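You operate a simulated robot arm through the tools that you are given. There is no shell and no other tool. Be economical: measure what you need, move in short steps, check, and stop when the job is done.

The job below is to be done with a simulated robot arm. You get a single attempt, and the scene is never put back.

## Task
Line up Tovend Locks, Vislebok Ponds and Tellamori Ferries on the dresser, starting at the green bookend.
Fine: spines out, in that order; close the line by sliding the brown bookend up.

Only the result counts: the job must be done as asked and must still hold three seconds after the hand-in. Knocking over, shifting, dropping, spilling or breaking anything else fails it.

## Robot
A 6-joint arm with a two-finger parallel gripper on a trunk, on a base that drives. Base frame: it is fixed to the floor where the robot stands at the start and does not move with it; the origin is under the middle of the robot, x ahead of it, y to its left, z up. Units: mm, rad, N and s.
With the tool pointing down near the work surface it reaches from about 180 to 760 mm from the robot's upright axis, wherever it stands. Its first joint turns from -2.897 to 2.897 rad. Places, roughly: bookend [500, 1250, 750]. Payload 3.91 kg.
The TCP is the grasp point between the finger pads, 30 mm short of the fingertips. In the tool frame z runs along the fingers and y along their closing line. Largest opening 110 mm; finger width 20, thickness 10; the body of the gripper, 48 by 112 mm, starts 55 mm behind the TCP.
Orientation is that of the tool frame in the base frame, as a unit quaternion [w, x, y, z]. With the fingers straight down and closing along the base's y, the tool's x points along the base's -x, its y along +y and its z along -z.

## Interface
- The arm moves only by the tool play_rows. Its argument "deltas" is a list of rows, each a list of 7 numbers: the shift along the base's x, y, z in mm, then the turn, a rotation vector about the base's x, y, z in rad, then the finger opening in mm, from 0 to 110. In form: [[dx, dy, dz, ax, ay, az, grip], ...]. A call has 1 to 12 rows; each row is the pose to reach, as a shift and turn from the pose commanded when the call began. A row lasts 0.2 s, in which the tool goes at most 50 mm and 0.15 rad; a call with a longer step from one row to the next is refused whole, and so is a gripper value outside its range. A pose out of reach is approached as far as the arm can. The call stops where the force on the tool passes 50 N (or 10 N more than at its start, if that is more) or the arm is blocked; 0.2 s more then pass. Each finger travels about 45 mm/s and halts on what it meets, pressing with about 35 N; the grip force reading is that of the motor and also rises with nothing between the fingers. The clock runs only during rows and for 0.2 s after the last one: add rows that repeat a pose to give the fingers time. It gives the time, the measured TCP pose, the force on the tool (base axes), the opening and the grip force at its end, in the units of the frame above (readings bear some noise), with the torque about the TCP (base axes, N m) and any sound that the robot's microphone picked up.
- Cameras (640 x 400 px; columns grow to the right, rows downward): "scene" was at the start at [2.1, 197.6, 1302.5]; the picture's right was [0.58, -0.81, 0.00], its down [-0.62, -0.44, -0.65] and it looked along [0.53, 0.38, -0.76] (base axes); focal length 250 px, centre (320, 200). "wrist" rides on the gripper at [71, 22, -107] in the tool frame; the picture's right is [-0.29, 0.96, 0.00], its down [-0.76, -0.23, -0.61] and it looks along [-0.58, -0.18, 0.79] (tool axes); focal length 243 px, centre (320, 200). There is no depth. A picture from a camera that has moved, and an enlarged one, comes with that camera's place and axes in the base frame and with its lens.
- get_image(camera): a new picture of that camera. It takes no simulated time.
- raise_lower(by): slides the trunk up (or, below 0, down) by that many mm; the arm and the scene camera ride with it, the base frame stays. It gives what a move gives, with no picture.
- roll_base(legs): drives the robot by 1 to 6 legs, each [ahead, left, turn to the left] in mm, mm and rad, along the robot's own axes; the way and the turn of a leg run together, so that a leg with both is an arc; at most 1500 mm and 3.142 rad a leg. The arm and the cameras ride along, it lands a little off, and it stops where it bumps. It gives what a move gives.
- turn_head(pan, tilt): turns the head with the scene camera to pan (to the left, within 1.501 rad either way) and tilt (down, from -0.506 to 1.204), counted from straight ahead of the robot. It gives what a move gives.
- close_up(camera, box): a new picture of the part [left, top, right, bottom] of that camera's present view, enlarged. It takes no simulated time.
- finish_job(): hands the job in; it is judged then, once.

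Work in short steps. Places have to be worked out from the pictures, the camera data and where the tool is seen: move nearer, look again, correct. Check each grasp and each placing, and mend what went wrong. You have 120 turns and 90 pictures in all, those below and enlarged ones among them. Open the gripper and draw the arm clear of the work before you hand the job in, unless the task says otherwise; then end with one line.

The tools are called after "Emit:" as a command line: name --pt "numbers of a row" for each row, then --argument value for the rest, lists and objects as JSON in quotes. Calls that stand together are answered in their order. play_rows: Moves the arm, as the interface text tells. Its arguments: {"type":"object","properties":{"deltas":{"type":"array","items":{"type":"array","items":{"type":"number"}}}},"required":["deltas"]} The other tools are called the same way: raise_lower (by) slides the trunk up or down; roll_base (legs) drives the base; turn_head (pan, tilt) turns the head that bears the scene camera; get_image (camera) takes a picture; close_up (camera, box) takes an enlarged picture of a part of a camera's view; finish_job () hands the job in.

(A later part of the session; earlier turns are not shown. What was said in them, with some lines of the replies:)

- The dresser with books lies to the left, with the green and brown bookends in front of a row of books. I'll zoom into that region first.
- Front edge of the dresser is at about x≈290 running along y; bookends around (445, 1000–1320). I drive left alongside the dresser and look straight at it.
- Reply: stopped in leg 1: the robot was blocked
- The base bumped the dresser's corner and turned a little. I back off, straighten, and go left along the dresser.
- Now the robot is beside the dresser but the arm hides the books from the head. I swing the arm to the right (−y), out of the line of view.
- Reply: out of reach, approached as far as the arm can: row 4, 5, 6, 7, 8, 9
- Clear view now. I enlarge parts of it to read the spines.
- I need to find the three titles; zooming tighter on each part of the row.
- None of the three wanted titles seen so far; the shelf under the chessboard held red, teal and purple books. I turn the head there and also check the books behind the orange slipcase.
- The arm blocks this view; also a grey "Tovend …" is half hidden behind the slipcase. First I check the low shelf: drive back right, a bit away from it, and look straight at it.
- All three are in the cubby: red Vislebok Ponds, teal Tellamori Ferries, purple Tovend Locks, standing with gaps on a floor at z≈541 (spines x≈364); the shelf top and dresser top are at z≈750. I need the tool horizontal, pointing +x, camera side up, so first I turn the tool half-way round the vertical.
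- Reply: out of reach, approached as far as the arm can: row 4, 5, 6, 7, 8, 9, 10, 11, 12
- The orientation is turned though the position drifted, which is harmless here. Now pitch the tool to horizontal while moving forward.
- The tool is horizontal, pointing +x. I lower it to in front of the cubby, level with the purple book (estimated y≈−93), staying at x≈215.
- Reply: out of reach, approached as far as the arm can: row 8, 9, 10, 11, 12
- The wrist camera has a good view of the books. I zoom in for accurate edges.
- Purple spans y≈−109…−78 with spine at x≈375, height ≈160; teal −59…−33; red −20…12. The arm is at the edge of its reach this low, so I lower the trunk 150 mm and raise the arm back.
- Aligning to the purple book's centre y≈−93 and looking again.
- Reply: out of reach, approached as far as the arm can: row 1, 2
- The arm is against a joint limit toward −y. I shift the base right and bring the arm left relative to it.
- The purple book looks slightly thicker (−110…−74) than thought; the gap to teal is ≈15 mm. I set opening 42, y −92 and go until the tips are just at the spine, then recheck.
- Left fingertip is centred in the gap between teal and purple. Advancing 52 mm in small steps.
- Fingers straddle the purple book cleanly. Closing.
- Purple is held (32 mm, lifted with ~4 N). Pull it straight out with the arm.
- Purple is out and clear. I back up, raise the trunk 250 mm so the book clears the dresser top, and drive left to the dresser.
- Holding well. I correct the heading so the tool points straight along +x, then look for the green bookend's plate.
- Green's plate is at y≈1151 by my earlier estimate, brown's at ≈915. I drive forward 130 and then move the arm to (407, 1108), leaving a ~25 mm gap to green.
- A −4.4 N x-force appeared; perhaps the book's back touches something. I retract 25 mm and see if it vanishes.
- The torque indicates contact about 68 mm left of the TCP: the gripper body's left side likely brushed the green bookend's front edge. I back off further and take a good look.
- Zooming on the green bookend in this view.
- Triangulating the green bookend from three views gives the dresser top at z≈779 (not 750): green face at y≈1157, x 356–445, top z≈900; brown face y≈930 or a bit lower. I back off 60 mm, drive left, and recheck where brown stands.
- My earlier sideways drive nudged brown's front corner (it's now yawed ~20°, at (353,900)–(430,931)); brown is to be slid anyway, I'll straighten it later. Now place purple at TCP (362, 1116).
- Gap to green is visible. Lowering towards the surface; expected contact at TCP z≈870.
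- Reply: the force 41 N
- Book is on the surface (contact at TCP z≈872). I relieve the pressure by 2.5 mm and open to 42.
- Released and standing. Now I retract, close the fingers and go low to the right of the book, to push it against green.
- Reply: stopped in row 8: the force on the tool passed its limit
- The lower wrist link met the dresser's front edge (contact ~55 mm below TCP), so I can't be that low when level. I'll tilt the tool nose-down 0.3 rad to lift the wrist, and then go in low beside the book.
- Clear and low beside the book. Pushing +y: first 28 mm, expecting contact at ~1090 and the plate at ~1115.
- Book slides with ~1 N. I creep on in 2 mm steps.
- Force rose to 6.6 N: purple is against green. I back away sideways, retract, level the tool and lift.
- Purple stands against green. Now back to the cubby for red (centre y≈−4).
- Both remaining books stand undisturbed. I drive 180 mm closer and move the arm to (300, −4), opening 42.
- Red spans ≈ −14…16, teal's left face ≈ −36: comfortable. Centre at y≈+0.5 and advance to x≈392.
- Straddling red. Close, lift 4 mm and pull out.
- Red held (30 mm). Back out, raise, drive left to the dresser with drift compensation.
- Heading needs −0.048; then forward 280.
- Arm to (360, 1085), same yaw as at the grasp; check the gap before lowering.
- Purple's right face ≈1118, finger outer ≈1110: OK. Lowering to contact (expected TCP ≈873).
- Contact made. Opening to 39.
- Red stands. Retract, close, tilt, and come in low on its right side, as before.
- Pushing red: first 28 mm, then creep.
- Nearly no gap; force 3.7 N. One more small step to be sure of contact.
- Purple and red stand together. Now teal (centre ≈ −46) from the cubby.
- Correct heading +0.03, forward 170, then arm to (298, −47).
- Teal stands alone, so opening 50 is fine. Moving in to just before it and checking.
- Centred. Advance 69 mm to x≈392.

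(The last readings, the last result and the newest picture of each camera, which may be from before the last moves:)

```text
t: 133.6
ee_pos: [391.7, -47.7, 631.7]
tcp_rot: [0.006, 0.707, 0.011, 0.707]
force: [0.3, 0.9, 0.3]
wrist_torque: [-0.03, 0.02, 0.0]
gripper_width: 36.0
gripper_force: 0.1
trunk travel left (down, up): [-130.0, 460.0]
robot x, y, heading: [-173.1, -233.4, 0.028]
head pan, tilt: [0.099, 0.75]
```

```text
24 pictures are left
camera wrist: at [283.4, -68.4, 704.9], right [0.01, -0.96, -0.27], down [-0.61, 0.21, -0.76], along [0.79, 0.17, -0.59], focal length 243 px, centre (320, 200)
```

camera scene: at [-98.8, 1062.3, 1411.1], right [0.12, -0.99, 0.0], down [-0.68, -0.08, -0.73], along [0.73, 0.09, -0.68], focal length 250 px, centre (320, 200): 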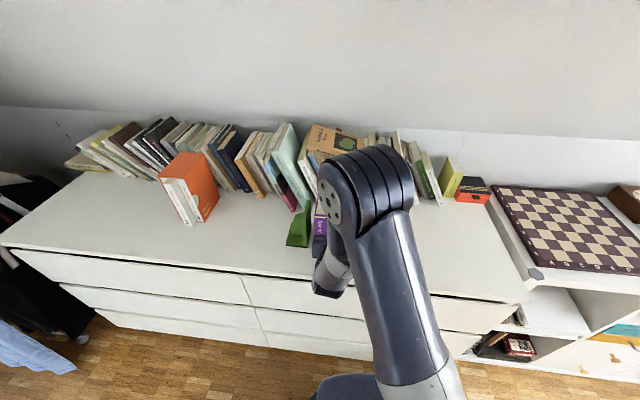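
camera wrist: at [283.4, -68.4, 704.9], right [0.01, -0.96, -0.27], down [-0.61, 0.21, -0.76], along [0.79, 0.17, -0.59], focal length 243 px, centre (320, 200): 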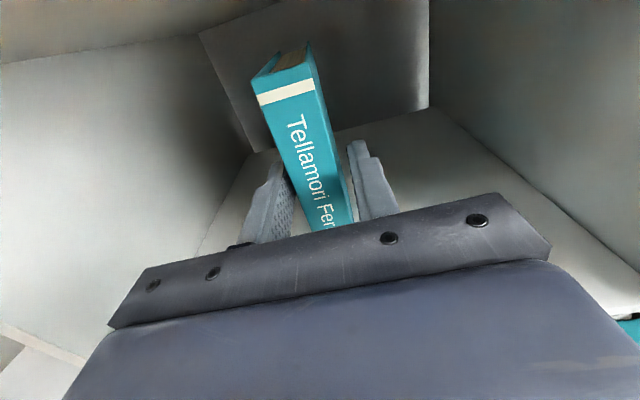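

Grip, lift and pull out.

Emit:
play_rows --pt "0 0 0 0 0 0 26" --pt "0 0 0 0 0 0 15" --pt "0 0 0 0 0 0 15" --pt "0 0 0 0 0 0 15"

Emit:
play_rows --pt "0 0 1.5 0 0 0 15" --pt "0 0 4 0 0 0 15" --pt "0 0 4 0 0 0 15" --pt "-20 0 4 0 0 0 15" --pt "-50 0 4 0 0 0 15" --pt "-80 0 4 0 0 0 15" --pt "-110 0 4 0 0 0 15" --pt "-140 0 4 0 0 0 15" --pt "-170 0 4 0 0 0 15"

Emit:
roll_base --legs '[[-170, 0, 0]]'

Emit:
raise_lower --by 255

Emit:
roll_base --legs '[[0, 1090, -0.01]]'

Emit:
get_image --camera "wrist"

```text
t: 134.6
ee_pos: [390.7, -47.6, 633.1]
tcp_rot: [0.007, 0.707, 0.011, 0.707]
force: [1.1, 2.4, 0.2]
wrist_torque: [0.18, 0.01, 0.03]
gripper_width: 25.9
gripper_force: 34.7
trunk travel left (down, up): [-130.0, 460.0]
robot x, y, heading: [-171.8, -228.5, 0.026]
head pan, tilt: [0.099, 0.75]
```

```text
t: 136.6
ee_pos: [218.7, -45.6, 634.6]
tcp_rot: [0.006, 0.708, 0.011, 0.707]
force: [0.5, -0.3, -2.7]
wrist_torque: [-0.02, 0.18, -0.01]
gripper_width: 25.9
gripper_force: 35.1
trunk travel left (down, up): [-130.0, 460.0]
robot x, y, heading: [-173.8, -229.3, 0.024]
head pan, tilt: [0.099, 0.75]
```

```text
t: 138.1
ee_pos: [48.2, -48.4, 634.5]
tcp_rot: [0.005, 0.708, 0.012, 0.707]
force: [0.3, -0.2, -1.9]
wrist_torque: [0.01, 0.18, 0.03]
gripper_width: 25.8
gripper_force: 35.1
trunk travel left (down, up): [-130.0, 460.0]
robot x, y, heading: [-344.3, -235.9, 0.029]
head pan, tilt: [0.099, 0.75]
```

```text
t: 140.7
ee_pos: [48.0, -49.5, 889.7]
tcp_rot: [0.006, 0.708, 0.012, 0.707]
force: [-0.5, -0.2, -3.3]
wrist_torque: [0.01, 0.15, -0.02]
gripper_width: 25.6
gripper_force: 34.7
trunk travel left (down, up): [-385.0, 205.0]
robot x, y, heading: [-344.9, -239.0, 0.031]
head pan, tilt: [0.099, 0.75]
```

```text
t: 146.3
ee_pos: [-2.8, 1039.6, 890.6]
tcp_rot: [-0.004, 0.707, 0.021, 0.707]
force: [0.2, -0.4, -2.7]
wrist_torque: [-0.02, 0.19, 0.01]
gripper_width: 25.6
gripper_force: 34.8
trunk travel left (down, up): [-385.0, 205.0]
robot x, y, heading: [-390.0, 841.0, 0.055]
head pan, tilt: [0.099, 0.75]
```

```text
23 pictures are left
camera wrist: at [-110.0, 1015.1, 962.2], right [0.03, -0.96, -0.27], down [-0.62, 0.19, -0.76], along [0.79, 0.19, -0.59], focal length 243 px, centre (320, 200)
```

wrist: 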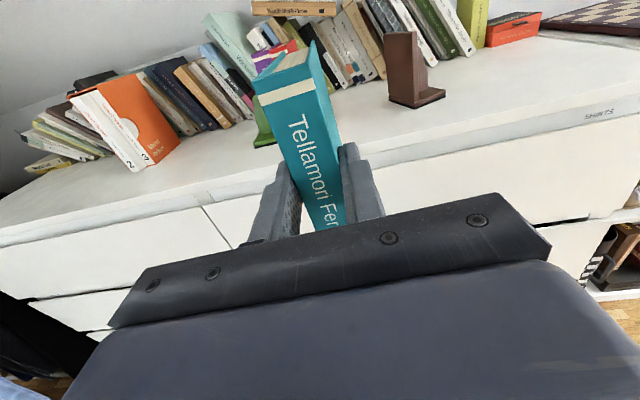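

Turn −0.026 and go forward 265; then arm to (360, 1058).

Emit:
roll_base --legs '[[0, 0, -0.026], [265, 0, 0]]'

```text
t: 148.5
ee_pos: [264.4, 1037.7, 889.2]
tcp_rot: [0.005, 0.708, 0.012, 0.707]
force: [-0.4, 0.1, -2.8]
wrist_torque: [-0.03, 0.16, -0.01]
gripper_width: 25.7
gripper_force: 35.6
trunk travel left (down, up): [-385.0, 205.0]
robot x, y, heading: [-128.3, 851.0, 0.028]
head pan, tilt: [0.099, 0.75]
```

Emit:
play_rows --pt "0 11 0 0 0 0 15" --pt "25 20 0 0 0 0 15" --pt "50 20 0 0 0 0 15" --pt "75 20 0 0 0 0 15" --pt "96 20 0 0 0 0 15" --pt "96 20 -6 0 0 0 15" --pt "96 20 -12 0 0 0 15"

Emit:
get_image --camera "wrist"

```text
t: 150.1
ee_pos: [361.1, 1057.0, 876.6]
tcp_rot: [0.004, 0.707, 0.013, 0.707]
force: [0.6, -0.8, -2.8]
wrist_torque: [-0.03, 0.17, -0.01]
gripper_width: 25.7
gripper_force: 35.4
trunk travel left (down, up): [-385.0, 205.0]
robot x, y, heading: [-126.6, 849.8, 0.032]
head pan, tilt: [0.099, 0.75]
```

```text
22 pictures are left
camera wrist: at [253.7, 1035.2, 948.9], right [0.01, -0.96, -0.27], down [-0.61, 0.21, -0.76], along [0.79, 0.17, -0.59], focal length 243 px, centre (320, 200)
```

wrist: 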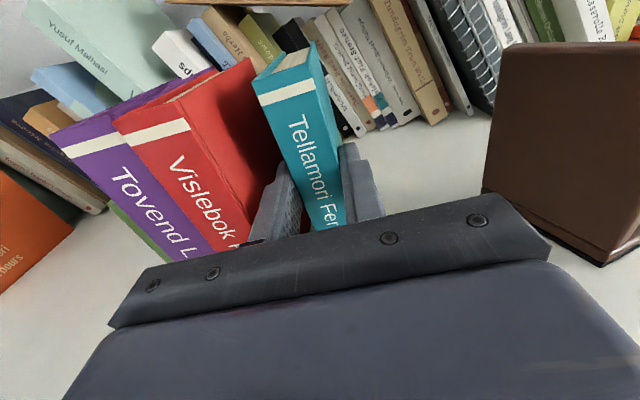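

Gap good. Lower the last few mm to contact.

Emit:
play_rows --pt "0 0 -1.5 0 0 0 15" --pt "0 0 -3 0 0 0 15" --pt "0 0 -3.5 0 0 0 15" --pt "0 0 -3.5 0 0 0 15"

```text
t: 151.1
ee_pos: [359.7, 1057.1, 872.6]
tcp_rot: [0.005, 0.708, 0.012, 0.707]
force: [0.1, -0.5, -3.0]
wrist_torque: [0.01, 0.12, 0.04]
gripper_width: 26.0
gripper_force: 35.3
trunk travel left (down, up): [-385.0, 205.0]
robot x, y, heading: [-128.1, 850.1, 0.027]
head pan, tilt: [0.099, 0.75]
```

Emit:
play_rows --pt "0 0 -1 0 0 0 15" --pt "0 0 -1.5 0 0 0 15" --pt "0 0 -1.5 0 0 0 15"

```text
t: 151.9
ee_pos: [361.0, 1057.4, 872.3]
tcp_rot: [0.005, 0.707, 0.013, 0.707]
force: [0.7, 0.2, -1.2]
wrist_torque: [0.0, -0.11, 0.0]
gripper_width: 25.7
gripper_force: 35.0
trunk travel left (down, up): [-385.0, 205.0]
robot x, y, heading: [-131.5, 848.8, 0.027]
head pan, tilt: [0.099, 0.75]
```

Touching just now (force falling, torque reversing). Lower 0.7 mm more, then open.

Emit:
play_rows --pt "0 0 -0.7 0 0 0 15" --pt "0 0 -0.7 0 0 0 24" --pt "0 0 -0.7 0 0 0 30" --pt "0 0 -0.7 0 0 0 35" --pt "0 0 -0.7 0 0 0 35"

Emit:
play_rows --pt "-25 0 0 0 0 0 35" --pt "-50 0 0 0 0 0 35" --pt "-85 0 0 0 0 0 35" --pt "-85 -16 0 0 0.1 0 20" --pt "-85 -32 -5 0 0.2 0 0" --pt "-85 -32 -15 0 0.3 0 0" --pt "-50 -32 -20 0 0.3 0 0" --pt "-15 -32 -20 0 0.3 0 0" --pt "15 -32 -25 0 0.3 0 0" --pt "30 -32 -40 0 0.3 0 0" --pt "30 -32 -52 0 0.3 0 0" --pt "30 -32 -52 0 0.3 0 0"

Emit:
get_image --camera "wrist"

```text
t: 153.1
ee_pos: [360.3, 1056.8, 871.7]
tcp_rot: [0.005, 0.708, 0.012, 0.707]
force: [-0.2, 0.4, 0.5]
wrist_torque: [0.0, 0.03, -0.04]
gripper_width: 35.0
gripper_force: 0.1
trunk travel left (down, up): [-385.0, 205.0]
robot x, y, heading: [-126.4, 848.1, 0.03]
head pan, tilt: [0.099, 0.75]
```

```text
t: 155.7
ee_pos: [393.3, 1027.2, 822.9]
tcp_rot: [0.004, 0.805, 0.012, 0.593]
force: [0.9, 0.6, 0.1]
wrist_torque: [0.0, -0.02, -0.01]
gripper_width: 0.0
gripper_force: 34.8
trunk travel left (down, up): [-385.0, 205.0]
robot x, y, heading: [-125.0, 850.4, 0.031]
head pan, tilt: [0.099, 0.75]
```

```text
21 pictures are left
camera wrist: at [311.0, 1005.8, 924.3], right [-0.07, -0.96, -0.26], down [-0.81, 0.21, -0.55], along [0.58, 0.17, -0.79], focal length 243 px, centre (320, 200)
```

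wrist: 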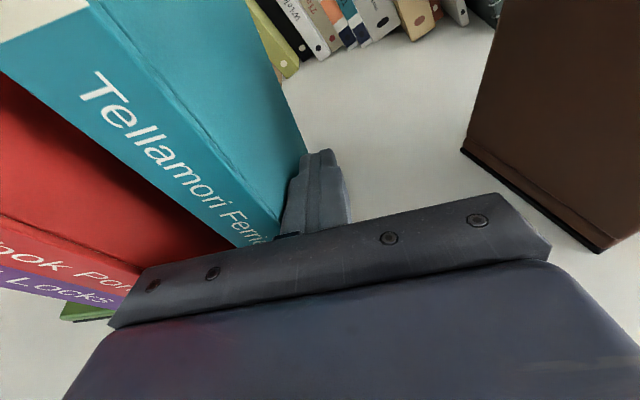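

Push teal towards red: 22 mm, then creep.

Emit:
play_rows --pt "0 5 -4 0 0 0 0" --pt "0 10 -4 0 0 0 0" --pt "0 15 -4 0 0 0 0" --pt "0 20 -4 0 0 0 0" --pt "0 23 -4 0 0 0 0"

Emit:
play_rows --pt "0 1.5 0 0 0 0 0" --pt "0 3 0 0 0 0 0" --pt "0 4 0 0 0 0 0"

Emit:
get_image --camera "wrist"

```text
t: 156.9
ee_pos: [391.1, 1049.4, 817.4]
tcp_rot: [0.004, 0.805, 0.012, 0.593]
force: [-0.1, -1.3, 0.0]
wrist_torque: [0.01, -0.01, -0.02]
gripper_width: 0.0
gripper_force: 34.8
trunk travel left (down, up): [-385.0, 205.0]
robot x, y, heading: [-128.4, 847.2, 0.026]
head pan, tilt: [0.099, 0.75]
```

```text
t: 157.7
ee_pos: [390.7, 1051.3, 817.1]
tcp_rot: [0.004, 0.805, 0.012, 0.593]
force: [0.1, -5.1, 1.7]
wrist_torque: [0.06, 0.04, -0.01]
gripper_width: 0.1
gripper_force: 34.8
trunk travel left (down, up): [-385.0, 205.0]
robot x, y, heading: [-129.6, 850.2, 0.031]
head pan, tilt: [0.099, 0.75]
```

```text
20 pictures are left
camera wrist: at [309.3, 1030.6, 917.2], right [-0.07, -0.96, -0.26], down [-0.81, 0.21, -0.55], along [0.58, 0.17, -0.79], focal length 243 px, centre (320, 200)
```

wrist: 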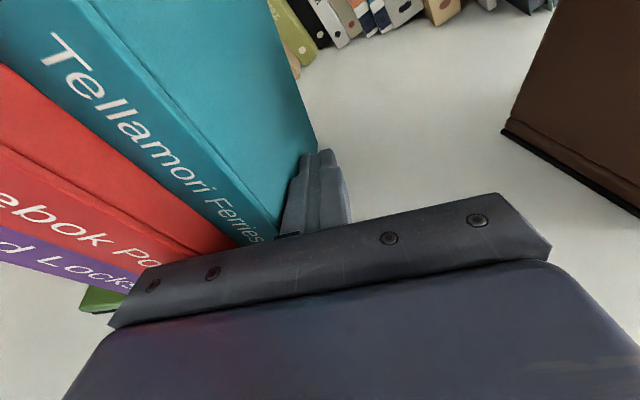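

Teal is against red (5 N). Retract, level, and shift the base right 60 mm to look at the brown bookend.

Emit:
play_rows --pt "0 -5 0 0 0 0 0" --pt "0 -11 5 0 0 0 0" --pt "-30 -12 25 0 0 0 0" --pt "-65 -12 45 0 0 0 0" --pt "-100 -12 60 0 -0.1 0 0" --pt "-130 -12 65 0 -0.2 0 20" --pt "-160 -12 65 0 -0.3 0 40" --pt "-190 -12 65 0 -0.3 0 50" --pt "-190 -12 65 0 -0.3 0 50"

Emit:
roll_base --legs '[[-20, -75, 0]]'

Emit:
get_image --camera "wrist"

```text
t: 159.7
ee_pos: [201.2, 1039.8, 878.2]
tcp_rot: [0.004, 0.707, 0.012, 0.707]
force: [1.0, -0.4, 0.1]
wrist_torque: [0.02, 0.01, -0.02]
gripper_width: 50.1
gripper_force: 0.2
trunk travel left (down, up): [-385.0, 205.0]
robot x, y, heading: [-130.0, 848.2, 0.029]
head pan, tilt: [0.099, 0.75]
```

```text
t: 160.8
ee_pos: [183.6, 962.1, 878.5]
tcp_rot: [0.005, 0.708, 0.013, 0.707]
force: [-0.1, 0.4, -0.6]
wrist_torque: [-0.01, 0.02, -0.02]
gripper_width: 49.9
gripper_force: 0.0
trunk travel left (down, up): [-385.0, 205.0]
robot x, y, heading: [-141.3, 773.6, 0.029]
head pan, tilt: [0.099, 0.75]
```

```text
19 pictures are left
camera wrist: at [75.2, 941.4, 950.6], right [0.01, -0.96, -0.27], down [-0.61, 0.2, -0.76], along [0.79, 0.17, -0.59], focal length 243 px, centre (320, 200)
```

wrist: 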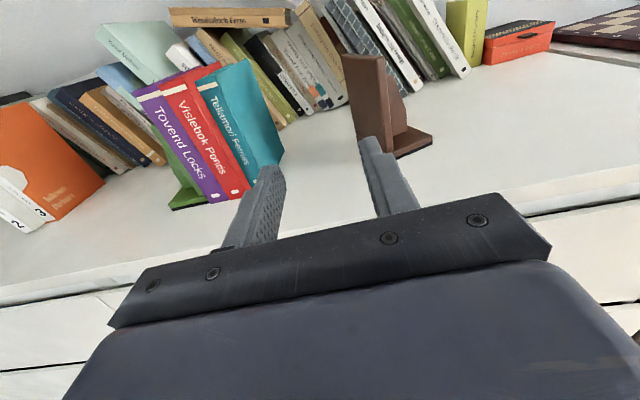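

The three books stand neatly from green on. Zoom on the brown bookend for its position.

Emit:
close_up --camera "wrist" --box '[320, 40, 450, 170]'

Emit:
close_up --camera "wrist" --box '[120, 50, 300, 220]'

```text
3.08 times, centred on (385, 105) of wrist
camera zoom: at [75.2, 941.4, 950.6], right [0.01, -0.96, -0.27], down [-0.61, 0.2, -0.76], along [0.79, 0.17, -0.59], focal length 746 px, centre (120, 492)
```

zoom: 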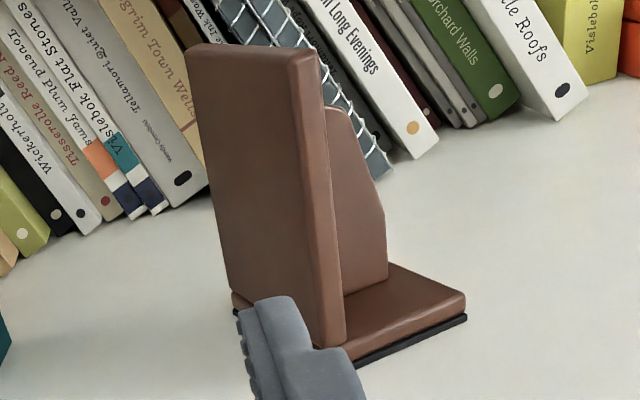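

```text
2.35 times, centred on (210, 135) of wrist
camera zoom: at [75.2, 941.4, 950.6], right [0.01, -0.96, -0.27], down [-0.61, 0.2, -0.76], along [0.79, 0.17, -0.59], focal length 571 px, centre (579, 353)
```

zoom: 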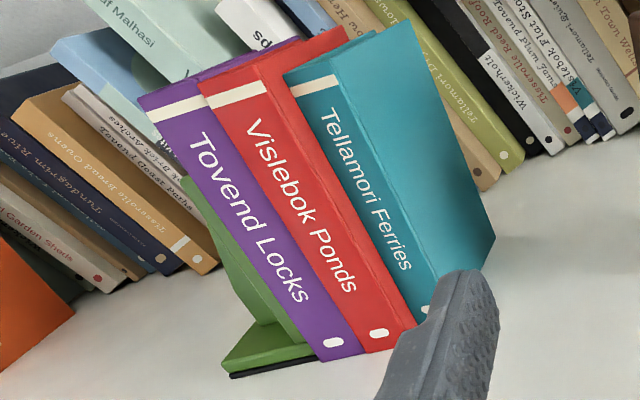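

Brown's plate: front edge ≈(361, 888), yawed ~20°. I'll straddle the plate's front edge with the level gripper at z≈852 (opening 64) and let closing square it up.

Emit:
play_rows --pt "0 -20 0 0 0 0 64" --pt "0 -45 0 0 0 0 64" --pt "0 -68 -10 0 0 0 64" --pt "35 -68 -26 0 0 0 64" --pt "70 -68 -26 0 0 0 64" --pt "100 -68 -26 0 0 0 64" --pt "125 -68 -26 0 0 0 64" --pt "140 -68 -26 0 0 0 64" --pt "140 -68 -26 0 0 0 64"

Emit:
get_image --camera "wrist"

```text
t: 162.8
ee_pos: [324.6, 897.0, 853.1]
tcp_rot: [0.004, 0.707, 0.012, 0.707]
force: [0.0, -0.1, 0.6]
wrist_torque: [-0.03, 0.01, -0.04]
gripper_width: 64.2
gripper_force: 0.0
trunk travel left (down, up): [-385.0, 205.0]
robot x, y, heading: [-143.7, 768.5, 0.034]
head pan, tilt: [0.099, 0.75]
```

```text
16 pictures are left
camera wrist: at [218.2, 875.4, 925.7], right [0.01, -0.96, -0.27], down [-0.61, 0.21, -0.76], along [0.79, 0.17, -0.59], focal length 243 px, centre (320, 200)
```

wrist: 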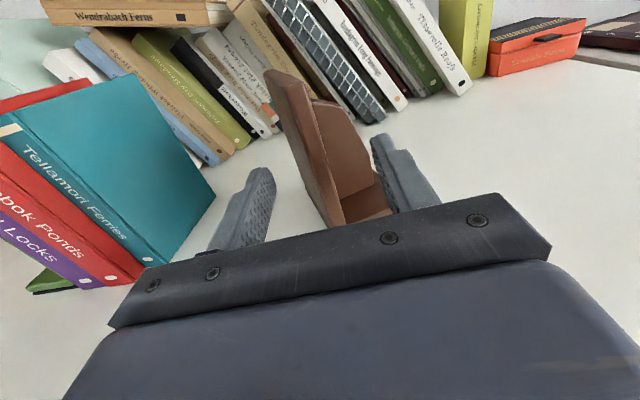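

Well straddled. Advance 25 mm more and close slowly.

Emit:
play_rows --pt "10 -1 0 0 0 0 64" --pt "20 -1 0 0 0 0 64" --pt "26 -1 0 0 0 0 64"

Emit:
play_rows --pt "0 0 0 0 0 0 50" --pt "0 0 0 0 0 0 40" --pt "0 0 0 0 0 0 30" --pt "0 0 0 0 0 0 22" --pt "0 0 0 0 0 0 15" --pt "0 0 0 0 0 0 8" --pt "0 0 0 0 0 0 4" --pt "0 0 0 0 0 0 4"

Emit:
get_image --camera "wrist"

```text
t: 163.6
ee_pos: [348.7, 894.7, 851.4]
tcp_rot: [0.004, 0.708, 0.012, 0.707]
force: [-0.5, 0.0, -0.4]
wrist_torque: [-0.01, 0.02, 0.0]
gripper_width: 63.8
gripper_force: 0.0
trunk travel left (down, up): [-385.0, 205.0]
robot x, y, heading: [-145.3, 771.0, 0.029]
head pan, tilt: [0.099, 0.75]
```

```text
t: 165.4
ee_pos: [348.8, 893.9, 849.9]
tcp_rot: [0.004, 0.707, 0.013, 0.707]
force: [-0.1, -1.6, 0.8]
wrist_torque: [0.08, -0.15, -0.31]
gripper_width: 11.8
gripper_force: 35.1
trunk travel left (down, up): [-385.0, 205.0]
robot x, y, heading: [-146.2, 770.3, 0.028]
head pan, tilt: [0.099, 0.75]
```

```text
15 pictures are left
camera wrist: at [240.9, 872.4, 923.5], right [0.01, -0.96, -0.27], down [-0.61, 0.21, -0.76], along [0.79, 0.17, -0.59], focal length 243 px, centre (320, 200)
```

wrist: 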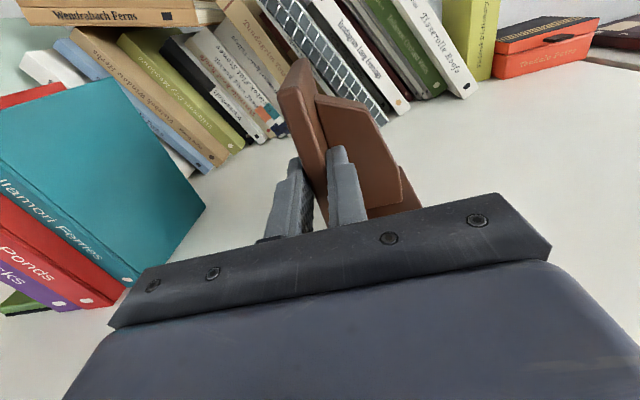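

The plate is squared in the grip (11.8 mm). Slide it +y 130 mm along the surface.

Emit:
play_rows --pt "0 8 0.3 0 0 0 4" --pt "0 20 0.3 0 0 0 4" --pt "0 35 0.3 0 0 0 4" --pt "0 50 0.3 0 0 0 4" --pt "0 65 0.3 0 0 0 4" --pt "0 80 0.3 0 0 0 4" --pt "0 95 0.3 0 0 0 4" --pt "0 110 0.3 0 0 0 4" --pt "0 122 0.3 0 0 0 4" --pt "0 132 0.3 0 0 0 4" --pt "0 132 0.3 0 0 0 4"

Emit:
get_image --camera "wrist"

```text
t: 167.8
ee_pos: [347.1, 1027.0, 852.3]
tcp_rot: [0.005, 0.708, 0.013, 0.706]
force: [0.2, 0.0, -9.0]
wrist_torque: [0.17, 0.46, 0.0]
gripper_width: 11.6
gripper_force: 35.0
trunk travel left (down, up): [-385.0, 205.0]
robot x, y, heading: [-143.2, 772.7, 0.032]
head pan, tilt: [0.099, 0.75]
```

```text
14 pictures are left
camera wrist: at [240.8, 1005.1, 924.0], right [0.01, -0.96, -0.27], down [-0.61, 0.2, -0.76], along [0.79, 0.17, -0.59], focal length 243 px, centre (320, 200)
```

wrist: 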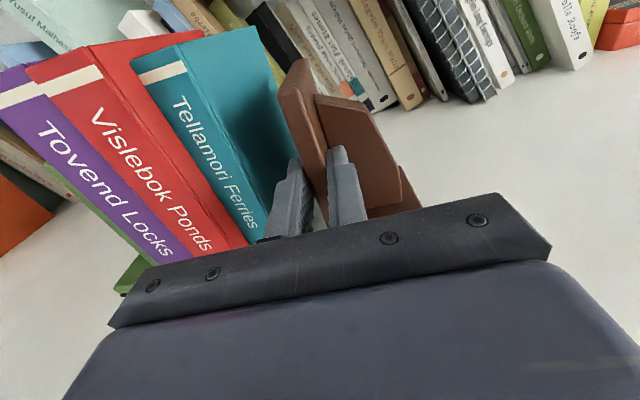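

Brown moved along (nearly weightless on the table). 10 mm more, then set down 1 mm and open a little.

Emit:
play_rows --pt "0 5 0 0 0 0 4" --pt "0 10 0 0 0 0 4" --pt "0 10 -0.7 0 0 0 4" --pt "0 10 -1.2 0 0 0 4" --pt "0 10 -1.2 0 0 0 4"

```text
t: 169.0
ee_pos: [345.5, 1036.7, 851.7]
tcp_rot: [0.004, 0.707, 0.012, 0.707]
force: [-0.8, 1.2, -2.0]
wrist_torque: [0.22, 0.47, 0.04]
gripper_width: 11.7
gripper_force: 35.0
trunk travel left (down, up): [-385.0, 205.0]
robot x, y, heading: [-144.6, 770.8, 0.035]
head pan, tilt: [0.099, 0.75]
```

Resting. Release, retract, then come in closed and low to push brown on its central gusset from the right (the gusset edge ≈ y 983, x≈400).

Emit:
play_rows --pt "0 0 0 0 0 0 15" --pt "0 0 0 0 0 0 19" --pt "0 0 0 0 0 0 19" --pt "-20 0 0 0 0 0 19" --pt "-45 0 0 0 0 0 19" --pt "-75 0 5 0 0 0 19" --pt "-75 -40 10 0 0.1 0 10" --pt "-75 -82 10 0 0.2 0 0" --pt "-75 -90 5 0 0.3 0 0"

Emit:
get_image --camera "wrist"

```text
t: 171.0
ee_pos: [272.6, 943.3, 856.4]
tcp_rot: [0.002, 0.805, 0.013, 0.593]
force: [0.5, -0.9, 0.0]
wrist_torque: [0.02, 0.0, -0.01]
gripper_width: 0.1
gripper_force: 34.4
trunk travel left (down, up): [-385.0, 205.0]
robot x, y, heading: [-145.4, 775.1, 0.031]
head pan, tilt: [0.099, 0.75]
```

```text
13 pictures are left
camera wrist: at [190.5, 922.4, 957.4], right [-0.07, -0.96, -0.26], down [-0.81, 0.2, -0.55], along [0.58, 0.17, -0.8], focal length 243 px, centre (320, 200)
```

wrist: 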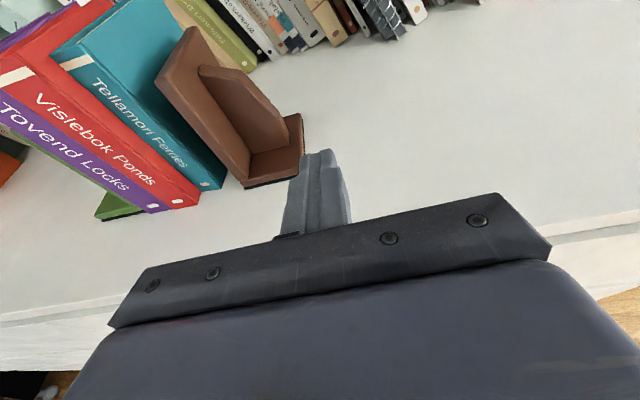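

Foot spans x 357–454, y 975–1040; gap to teal ≈20 mm. Move in beside it at (395, 948), low.

Emit:
play_rows --pt "30 3 -5 0 0 0 0" --pt "60 3 -8 0 0 0 0" --pt "90 3 -12 0 0 0 0" --pt "118 3 -20 0 0 0 0" --pt "124 3 -34 0 0 0 0" --pt "124 3 -36 0 0 0 0"

Emit:
get_image --camera "wrist"

```text
t: 172.4
ee_pos: [397.6, 951.0, 819.8]
tcp_rot: [0.003, 0.805, 0.013, 0.593]
force: [-0.5, 0.6, 0.2]
wrist_torque: [0.03, 0.0, 0.02]
gripper_width: 0.0
gripper_force: 35.1
trunk travel left (down, up): [-385.0, 205.0]
robot x, y, heading: [-146.6, 773.5, 0.031]
head pan, tilt: [0.099, 0.75]
```

```text
12 pictures are left
camera wrist: at [316.6, 927.9, 921.5], right [-0.07, -0.96, -0.26], down [-0.81, 0.21, -0.55], along [0.58, 0.17, -0.79], focal length 243 px, centre (320, 200)
```

wrist: 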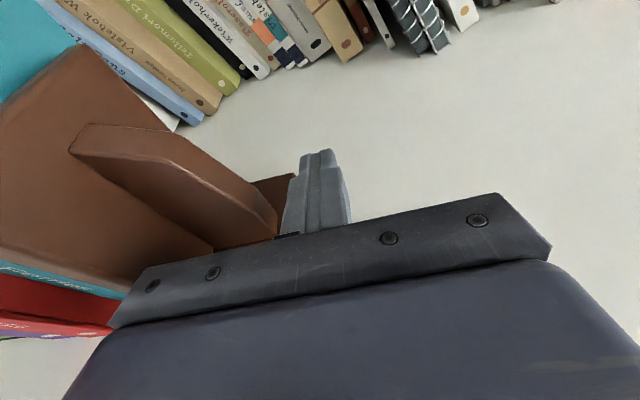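

The closed fingers are beside the gusset's end at the foot's middle. Push +y in steps.

Emit:
play_rows --pt "0 5 0 0 0 0 0" --pt "0 10 0 0 0 0 0" --pt "0 14 0 0 0 0 0" --pt "0 18 0 0 0 0 0" --pt "0 22 0 0 0 0 0" --pt "0 25 0 0 0 0 0"

Emit:
get_image --camera "wrist"

```text
t: 173.8
ee_pos: [396.6, 973.8, 821.3]
tcp_rot: [0.002, 0.805, 0.013, 0.593]
force: [0.2, -3.7, 0.6]
wrist_torque: [0.05, 0.02, -0.01]
gripper_width: 0.1
gripper_force: 35.0
trunk travel left (down, up): [-385.0, 205.0]
robot x, y, heading: [-145.4, 769.6, 0.03]
head pan, tilt: [0.099, 0.75]
```

```text
11 pictures are left
camera wrist: at [316.1, 952.1, 921.7], right [-0.07, -0.96, -0.26], down [-0.81, 0.21, -0.55], along [0.58, 0.17, -0.79], focal length 243 px, centre (320, 200)
```

wrist: 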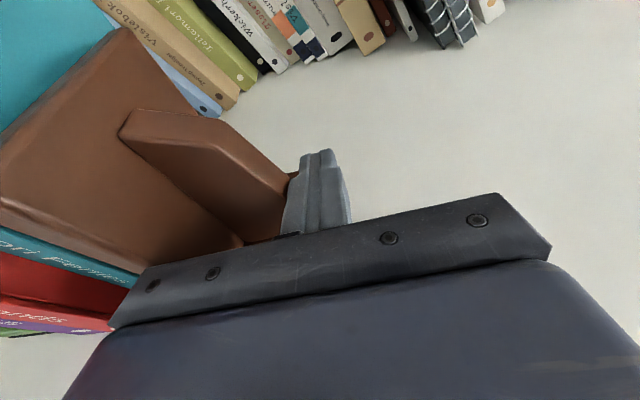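

Contact, sliding with 3.7 N. Continue 8 mm, then creep.

Emit:
play_rows --pt "0 3 0 0 0 0 0" --pt "0 6 0 0 0 0 0" --pt "0 9 0 0 0 0 0"

Emit:
play_rows --pt "0 1.5 0 0 0 0 0" --pt "0 3 0 0 0 0 0"

Emit:
get_image --camera "wrist"

```text
t: 174.6
ee_pos: [398.0, 983.8, 820.2]
tcp_rot: [0.002, 0.805, 0.013, 0.593]
force: [-0.8, -4.4, 1.1]
wrist_torque: [0.03, 0.0, 0.01]
gripper_width: 0.0
gripper_force: 34.9
trunk travel left (down, up): [-385.0, 205.0]
robot x, y, heading: [-144.4, 770.3, 0.037]
head pan, tilt: [0.099, 0.75]
```

```text
t: 175.2
ee_pos: [398.0, 984.6, 820.5]
tcp_rot: [0.002, 0.805, 0.013, 0.593]
force: [-0.7, -4.4, -0.1]
wrist_torque: [0.04, -0.02, 0.02]
gripper_width: 0.0
gripper_force: 34.7
trunk travel left (down, up): [-385.0, 205.0]
robot x, y, heading: [-146.0, 774.3, 0.034]
head pan, tilt: [0.099, 0.75]
```

```text
10 pictures are left
camera wrist: at [316.5, 964.4, 921.4], right [-0.07, -0.96, -0.26], down [-0.81, 0.21, -0.55], along [0.58, 0.17, -0.79], focal length 243 px, centre (320, 200)
```

wrist: 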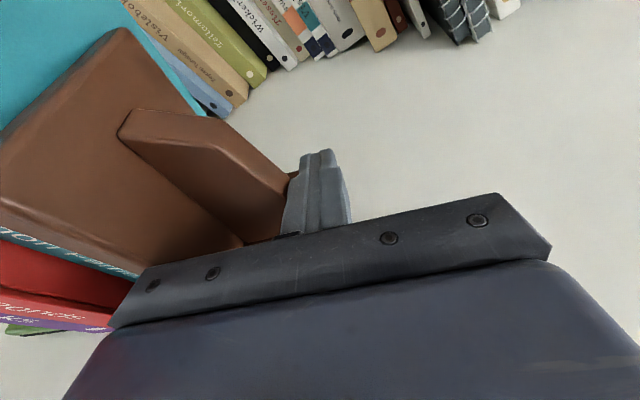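

Still only sliding friction. Creep on, 5 mm in small steps, watching for a rise.

Emit:
play_rows --pt "0 1.5 0 0 0 0 0" --pt "0 3 0 0 0 0 0"

Emit:
play_rows --pt "0 1.5 0 0 0 0 0" --pt "0 2.5 0 0 0 0 0"

Emit:
close_up --camera "scene" --box '[220, 130, 360, 270]'

```text
t: 175.8
ee_pos: [396.9, 989.3, 821.1]
tcp_rot: [0.002, 0.805, 0.014, 0.593]
force: [-1.6, -3.8, 1.8]
wrist_torque: [0.01, -0.01, -0.01]
gripper_width: 0.0
gripper_force: 34.2
trunk travel left (down, up): [-385.0, 205.0]
robot x, y, heading: [-147.1, 771.2, 0.032]
head pan, tilt: [0.099, 0.75]
```

```text
t: 176.4
ee_pos: [397.6, 990.3, 820.6]
tcp_rot: [0.002, 0.805, 0.013, 0.593]
force: [-2.2, -6.0, 2.6]
wrist_torque: [0.06, -0.04, -0.01]
gripper_width: 0.1
gripper_force: 34.8
trunk travel left (down, up): [-385.0, 205.0]
robot x, y, heading: [-146.8, 772.5, 0.032]
head pan, tilt: [0.099, 0.75]
```

```text
2.86 times, centred on (290, 200) of scene
camera zoom: at [-129.0, 932.7, 1421.2], right [0.13, -0.99, 0.0], down [-0.68, -0.09, -0.73], along [0.73, 0.1, -0.68], focal length 713 px, centre (406, 200)
```

zoom: 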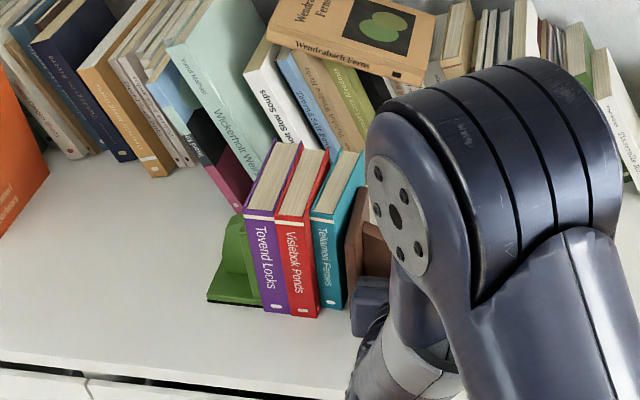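

Force rising to 6 N. Look closely at the brown–teal contact.

Emit:
close_up --camera "scene" --box '[268, 175, 318, 245]'

```text
5.71 times, centred on (293, 210) of scene
camera zoom: at [-129.0, 932.7, 1421.2], right [0.13, -0.99, 0.0], down [-0.68, -0.09, -0.73], along [0.73, 0.1, -0.68], focal length 1426 px, centre (474, 143)
```

zoom: 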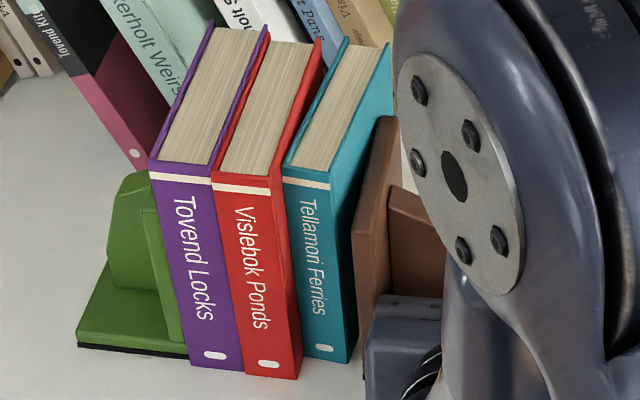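

Contact force not decisive yet. Two more small steps, watching for a clear rise.

Emit:
play_rows --pt "0 1 0 0 0 0 0" --pt "0 2 0 0 0 0 0"

```text
t: 177.0
ee_pos: [397.1, 992.4, 821.7]
tcp_rot: [0.003, 0.805, 0.012, 0.593]
force: [-0.6, -6.0, 1.1]
wrist_torque: [0.03, 0.01, -0.03]
gripper_width: 0.3
gripper_force: 34.7
trunk travel left (down, up): [-385.0, 205.0]
robot x, y, heading: [-144.8, 772.3, 0.033]
head pan, tilt: [0.099, 0.75]
```

Steady 6 N; check whether anything but brown is moving, with the same close-up.

Emit:
close_up --camera "scene" --box '[268, 175, 318, 245]'

```text
5.71 times, centred on (293, 210) of scene
camera zoom: at [-128.9, 932.8, 1421.2], right [0.13, -0.99, 0.0], down [-0.68, -0.09, -0.73], along [0.73, 0.1, -0.68], focal length 1426 px, centre (474, 143)
```

zoom: 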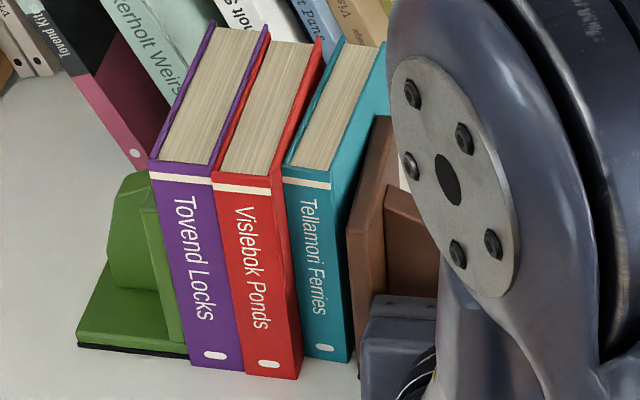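

Only brown moves; a gap of perhaps 5 mm remains. Continue in small steps.

Emit:
play_rows --pt "0 1.2 0 0 0 0 0" --pt "0 2.4 0 0 0 0 0"

Emit:
play_rows --pt "0 1 0 0 0 0 0" --pt "0 1.8 0 0 0 0 0"

```text
t: 177.6
ee_pos: [397.0, 995.5, 819.8]
tcp_rot: [0.002, 0.805, 0.013, 0.593]
force: [0.1, -4.8, 2.1]
wrist_torque: [0.06, 0.01, 0.0]
gripper_width: 0.2
gripper_force: 34.9
trunk travel left (down, up): [-385.0, 205.0]
robot x, y, heading: [-145.5, 771.9, 0.033]
head pan, tilt: [0.099, 0.75]
```

```text
t: 178.2
ee_pos: [396.3, 997.8, 820.5]
tcp_rot: [0.003, 0.805, 0.013, 0.593]
force: [0.5, -5.7, 1.0]
wrist_torque: [0.04, -0.03, -0.02]
gripper_width: 0.1
gripper_force: 35.3
trunk travel left (down, up): [-385.0, 205.0]
robot x, y, heading: [-141.6, 774.5, 0.032]
head pan, tilt: [0.099, 0.75]
```

Before the final closing, the scene view shows red and purple standing ~15 mm further forward than teal; I'll even up the spines by pushing those two back with both fingertips. First retract and shift left.

Emit:
play_rows --pt "0 -6 0 0 0 0 0" --pt "0 -14 6 0 0 0 0" --pt "-30 -16 25 0 0 0 0" --pt "-65 -16 40 0 0 0 0" --pt "-100 -16 45 0 -0.1 0 10" --pt "-130 -16 45 0 -0.2 0 20" --pt "-150 -16 40 0 -0.3 0 26" --pt "-150 -16 32 0 -0.3 0 26"

Emit:
roll_base --legs '[[0, 140, 0]]'

Emit:
get_image --camera "wrist"

```text
t: 180.0
ee_pos: [249.1, 982.9, 853.1]
tcp_rot: [0.003, 0.707, 0.012, 0.707]
force: [1.2, -0.1, 0.0]
wrist_torque: [0.0, 0.02, 0.06]
gripper_width: 25.9
gripper_force: 0.1
trunk travel left (down, up): [-385.0, 205.0]
robot x, y, heading: [-146.4, 775.4, 0.029]
head pan, tilt: [0.099, 0.75]
```

```text
t: 181.3
ee_pos: [246.1, 1118.8, 853.2]
tcp_rot: [0.004, 0.708, 0.013, 0.707]
force: [0.0, -0.3, -0.2]
wrist_torque: [0.02, 0.0, 0.03]
gripper_width: 26.1
gripper_force: 0.1
trunk travel left (down, up): [-385.0, 205.0]
robot x, y, heading: [-148.5, 908.1, 0.033]
head pan, tilt: [0.099, 0.75]
```

```text
6 pictures are left
camera wrist: at [137.7, 1096.5, 925.5], right [0.01, -0.96, -0.27], down [-0.61, 0.21, -0.76], along [0.79, 0.17, -0.59], focal length 243 px, centre (320, 200)
```

wrist: 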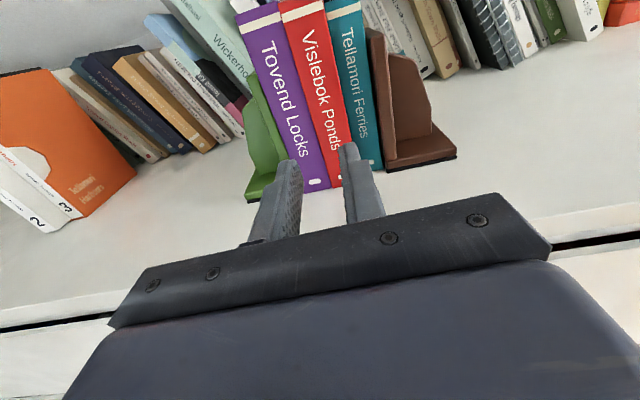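

Vision puts purple 1130–1162, red 1100–1130 with spines at x≈354 and teal's at ≈367. I aim the two fingertips at purple and red (TCP y 1130) and push their spines back ~12 mm.

Emit:
play_rows --pt "0 11 -2 0 0 0 26" --pt "30 11 -2 0 0 0 26" --pt "60 11 -2 0 0 0 26" --pt "72 11 -2 0 0 0 26"

Emit:
play_rows --pt "3 0 0 0 0 0 26" --pt "6 0 0 0 0 0 26" --pt "9 0 0 0 0 0 26"

```text
t: 182.3
ee_pos: [314.7, 1130.1, 851.4]
tcp_rot: [0.005, 0.707, 0.013, 0.707]
force: [-0.3, 0.2, -0.8]
wrist_torque: [0.0, 0.02, 0.03]
gripper_width: 25.7
gripper_force: 0.0
trunk travel left (down, up): [-385.0, 205.0]
robot x, y, heading: [-152.1, 905.2, 0.033]
head pan, tilt: [0.099, 0.75]
```

```text
t: 183.1
ee_pos: [325.9, 1130.0, 850.5]
tcp_rot: [0.005, 0.708, 0.013, 0.706]
force: [-4.1, 0.1, 2.1]
wrist_torque: [0.02, -0.05, 0.0]
gripper_width: 25.8
gripper_force: 0.1
trunk travel left (down, up): [-385.0, 205.0]
robot x, y, heading: [-149.1, 907.7, 0.035]
head pan, tilt: [0.099, 0.75]
```

Contact with both spines (4 N). Push 9 mm more and look.

Emit:
play_rows --pt "3 0 0 0 0 0 26" --pt "6 0 0 0 0 0 26" --pt "9 0 0 0 0 0 26"

Emit:
get_image --camera "wrist"

```text
t: 183.9
ee_pos: [334.2, 1129.1, 850.4]
tcp_rot: [0.004, 0.707, 0.013, 0.707]
force: [-3.3, 0.4, 0.8]
wrist_torque: [0.03, -0.08, -0.01]
gripper_width: 25.9
gripper_force: 0.1
trunk travel left (down, up): [-385.0, 205.0]
robot x, y, heading: [-149.8, 908.7, 0.032]
head pan, tilt: [0.099, 0.75]
```

```text
5 pictures are left
camera wrist: at [226.5, 1107.0, 923.3], right [0.01, -0.96, -0.27], down [-0.61, 0.21, -0.76], along [0.79, 0.17, -0.59], focal length 243 px, centre (320, 200)
```

wrist: 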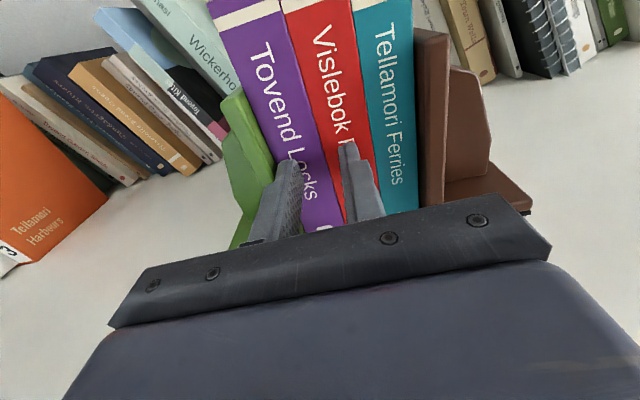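

Spines are now flush. Retract and go back to brown's right side for the last bit.

Emit:
play_rows --pt "-25 0 0 0 0 0 26" --pt "-55 0 0 0 0 0 26" --pt "-85 0 0 0 0 0 26"

Emit:
roll_base --legs '[[0, -155, 0]]'

```text
t: 184.7
ee_pos: [249.8, 1128.6, 849.9]
tcp_rot: [0.005, 0.707, 0.012, 0.707]
force: [0.2, -0.1, 0.2]
wrist_torque: [0.0, 0.0, 0.03]
gripper_width: 25.8
gripper_force: 0.0
trunk travel left (down, up): [-385.0, 205.0]
robot x, y, heading: [-150.0, 911.1, 0.033]
head pan, tilt: [0.099, 0.75]
```

```text
t: 186.1
ee_pos: [255.6, 967.1, 849.5]
tcp_rot: [0.006, 0.708, 0.011, 0.707]
force: [-0.5, 0.3, 0.3]
wrist_torque: [0.0, 0.01, 0.03]
gripper_width: 25.9
gripper_force: 0.0
trunk travel left (down, up): [-385.0, 205.0]
robot x, y, heading: [-145.3, 748.3, 0.025]
head pan, tilt: [0.099, 0.75]
```

Emit:
play_rows --pt "0 5 5 0 0.1 0 12" --pt "0 9 8 0 0.2 0 0" --pt "0 9 8 0 0.3 0 0" --pt "35 9 5 0 0.3 0 0" --pt "70 9 2 0 0.3 0 0" --pt "105 9 -3 0 0.3 0 0" --pt "130 9 -12 0 0.3 0 0" --pt "142 9 -26 0 0.3 0 0" --pt "142 9 -30 0 0.3 0 0"

Emit:
play_rows --pt "0 6 0 0 0 0 0" --pt "0 12 0 0 0 0 0" --pt "0 17 0 0 0 0 0" --pt "0 20 0 0 0 0 0"

```text
t: 188.1
ee_pos: [395.0, 976.9, 820.3]
tcp_rot: [0.004, 0.805, 0.012, 0.594]
force: [0.1, -0.6, -0.2]
wrist_torque: [0.01, -0.02, 0.01]
gripper_width: 0.1
gripper_force: 35.3
trunk travel left (down, up): [-385.0, 205.0]
robot x, y, heading: [-144.2, 747.9, 0.026]
head pan, tilt: [0.099, 0.75]
```

```text
t: 189.1
ee_pos: [397.4, 994.9, 820.3]
tcp_rot: [0.005, 0.805, 0.011, 0.594]
force: [0.7, 0.4, -0.5]
wrist_torque: [0.01, 0.0, 0.02]
gripper_width: 0.0
gripper_force: 35.5
trunk travel left (down, up): [-385.0, 205.0]
robot x, y, heading: [-142.9, 750.2, 0.027]
head pan, tilt: [0.099, 0.75]
```

No contact yet at 995. Creep on.

Emit:
play_rows --pt "0 2 0 0 0 0 0" --pt "0 3.5 0 0 0 0 0" --pt "0 5 0 0 0 0 0"

Emit:
play_rows --pt "0 1 0 0 0 0 0" --pt "0 1.5 0 0 0 0 0"

```text
t: 189.9
ee_pos: [397.3, 999.9, 820.0]
tcp_rot: [0.006, 0.805, 0.01, 0.594]
force: [0.4, -10.7, 0.9]
wrist_torque: [0.06, 0.0, -0.05]
gripper_width: 0.0
gripper_force: 35.0
trunk travel left (down, up): [-385.0, 205.0]
robot x, y, heading: [-149.2, 748.0, 0.026]
head pan, tilt: [0.099, 0.75]
```

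```text
t: 190.5
ee_pos: [397.4, 1001.3, 819.3]
tcp_rot: [0.005, 0.806, 0.01, 0.592]
force: [0.2, -15.2, -0.2]
wrist_torque: [0.09, -0.01, -0.02]
gripper_width: 0.0
gripper_force: 34.7
trunk travel left (down, up): [-385.0, 205.0]
robot x, y, heading: [-143.1, 746.2, 0.023]
head pan, tilt: [0.099, 0.75]
```

Force rose to 15 N: the line is closed tight. Back off and inspect.

Emit:
play_rows --pt "0 -3 0 0 0 0 0" --pt "0 -10 2 0 0 0 0" --pt "0 -20 10 0 0 0 0" --pt "-30 -22 30 0 0 0 0" --pt "-65 -22 50 0 0 0 0" --pt "-100 -22 65 0 -0.1 0 10" --pt "-140 -22 70 0 -0.2 0 30" --pt "-180 -22 70 0 -0.3 0 50" --pt "-210 -22 70 0 -0.3 0 50"

Emit:
close_up --camera "wrist" --box '[100, 20, 400, 220]'

Emit:
close_up --camera "scene" --box '[220, 150, 330, 240]'

```text
t: 192.5
ee_pos: [185.9, 978.7, 888.1]
tcp_rot: [0.006, 0.707, 0.01, 0.707]
force: [0.2, 0.4, -0.4]
wrist_torque: [-0.04, 0.01, -0.02]
gripper_width: 49.9
gripper_force: 0.0
trunk travel left (down, up): [-385.0, 205.0]
robot x, y, heading: [-143.6, 748.2, 0.023]
head pan, tilt: [0.099, 0.75]
```

```text
2.00 times, centred on (250, 120) of wrist
camera zoom: at [78.6, 957.7, 960.3], right [0.01, -0.96, -0.27], down [-0.61, 0.21, -0.77], along [0.79, 0.17, -0.59], focal length 485 px, centre (460, 360)
```

zoom: 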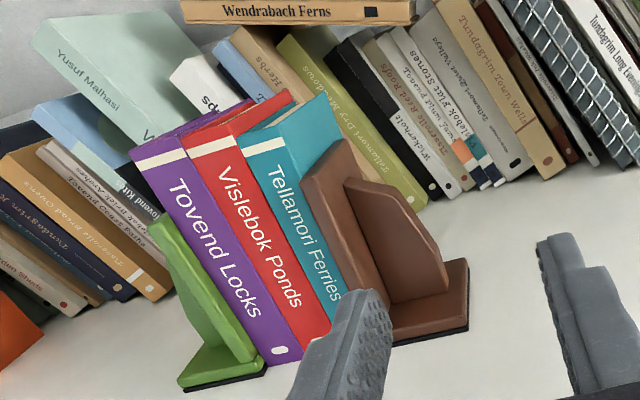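

```text
4.44 times, centred on (275, 195) of scene
camera zoom: at [-127.4, 910.6, 1421.1], right [0.12, -0.99, 0.0], down [-0.68, -0.08, -0.73], along [0.73, 0.09, -0.68], focal length 1109 px, centre (520, 222)
```

zoom: 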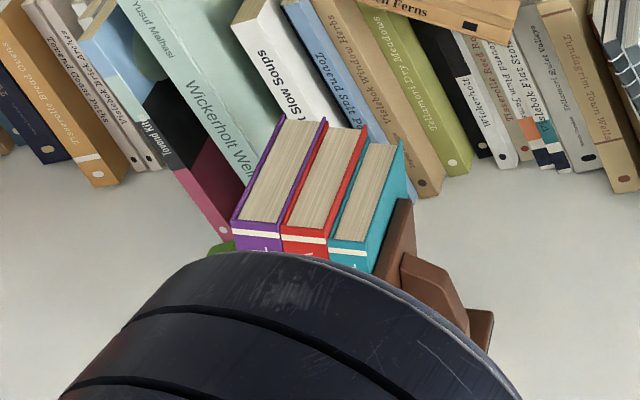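

The line is closed: green, Tovend Locks, Vislebok Ponds, Tellamori Ferries, brown, spines out and flush. I back the robot off with the gripper open.

Emit:
roll_base --legs '[[-180, 0, 0]]'

Emit:
get_image --camera "wrist"

```text
t: 194.0
ee_pos: [10.3, 975.2, 887.5]
tcp_rot: [0.006, 0.708, 0.011, 0.707]
force: [0.3, 0.4, 0.1]
wrist_torque: [0.02, 0.0, 0.0]
gripper_width: 50.1
gripper_force: 0.0
trunk travel left (down, up): [-385.0, 205.0]
robot x, y, heading: [-316.9, 747.1, 0.027]
head pan, tilt: [0.099, 0.75]
```

```text
2 pictures are left
camera wrist: at [-97.1, 953.7, 960.2], right [0.01, -0.96, -0.27], down [-0.61, 0.21, -0.76], along [0.79, 0.17, -0.59], focal length 243 px, centre (320, 200)
```

wrist: 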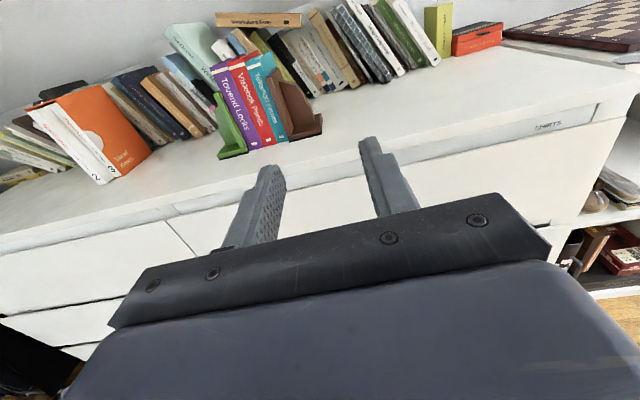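

Everything stands still and the arm is clear; handing in.

Emit:
finish_job

```text
The job is handed in.
```

Tovend Locks, Vislebok Ponds and Tellamori Ferries now stand on the dresser in that order from the green bookend, spines out and flush, with the brown bookend slid up to close the line; on the way, the gripper brushed the green bookend once (about 4 N, no shift seen) and knocked the brown one askew, which I squared up before closing.
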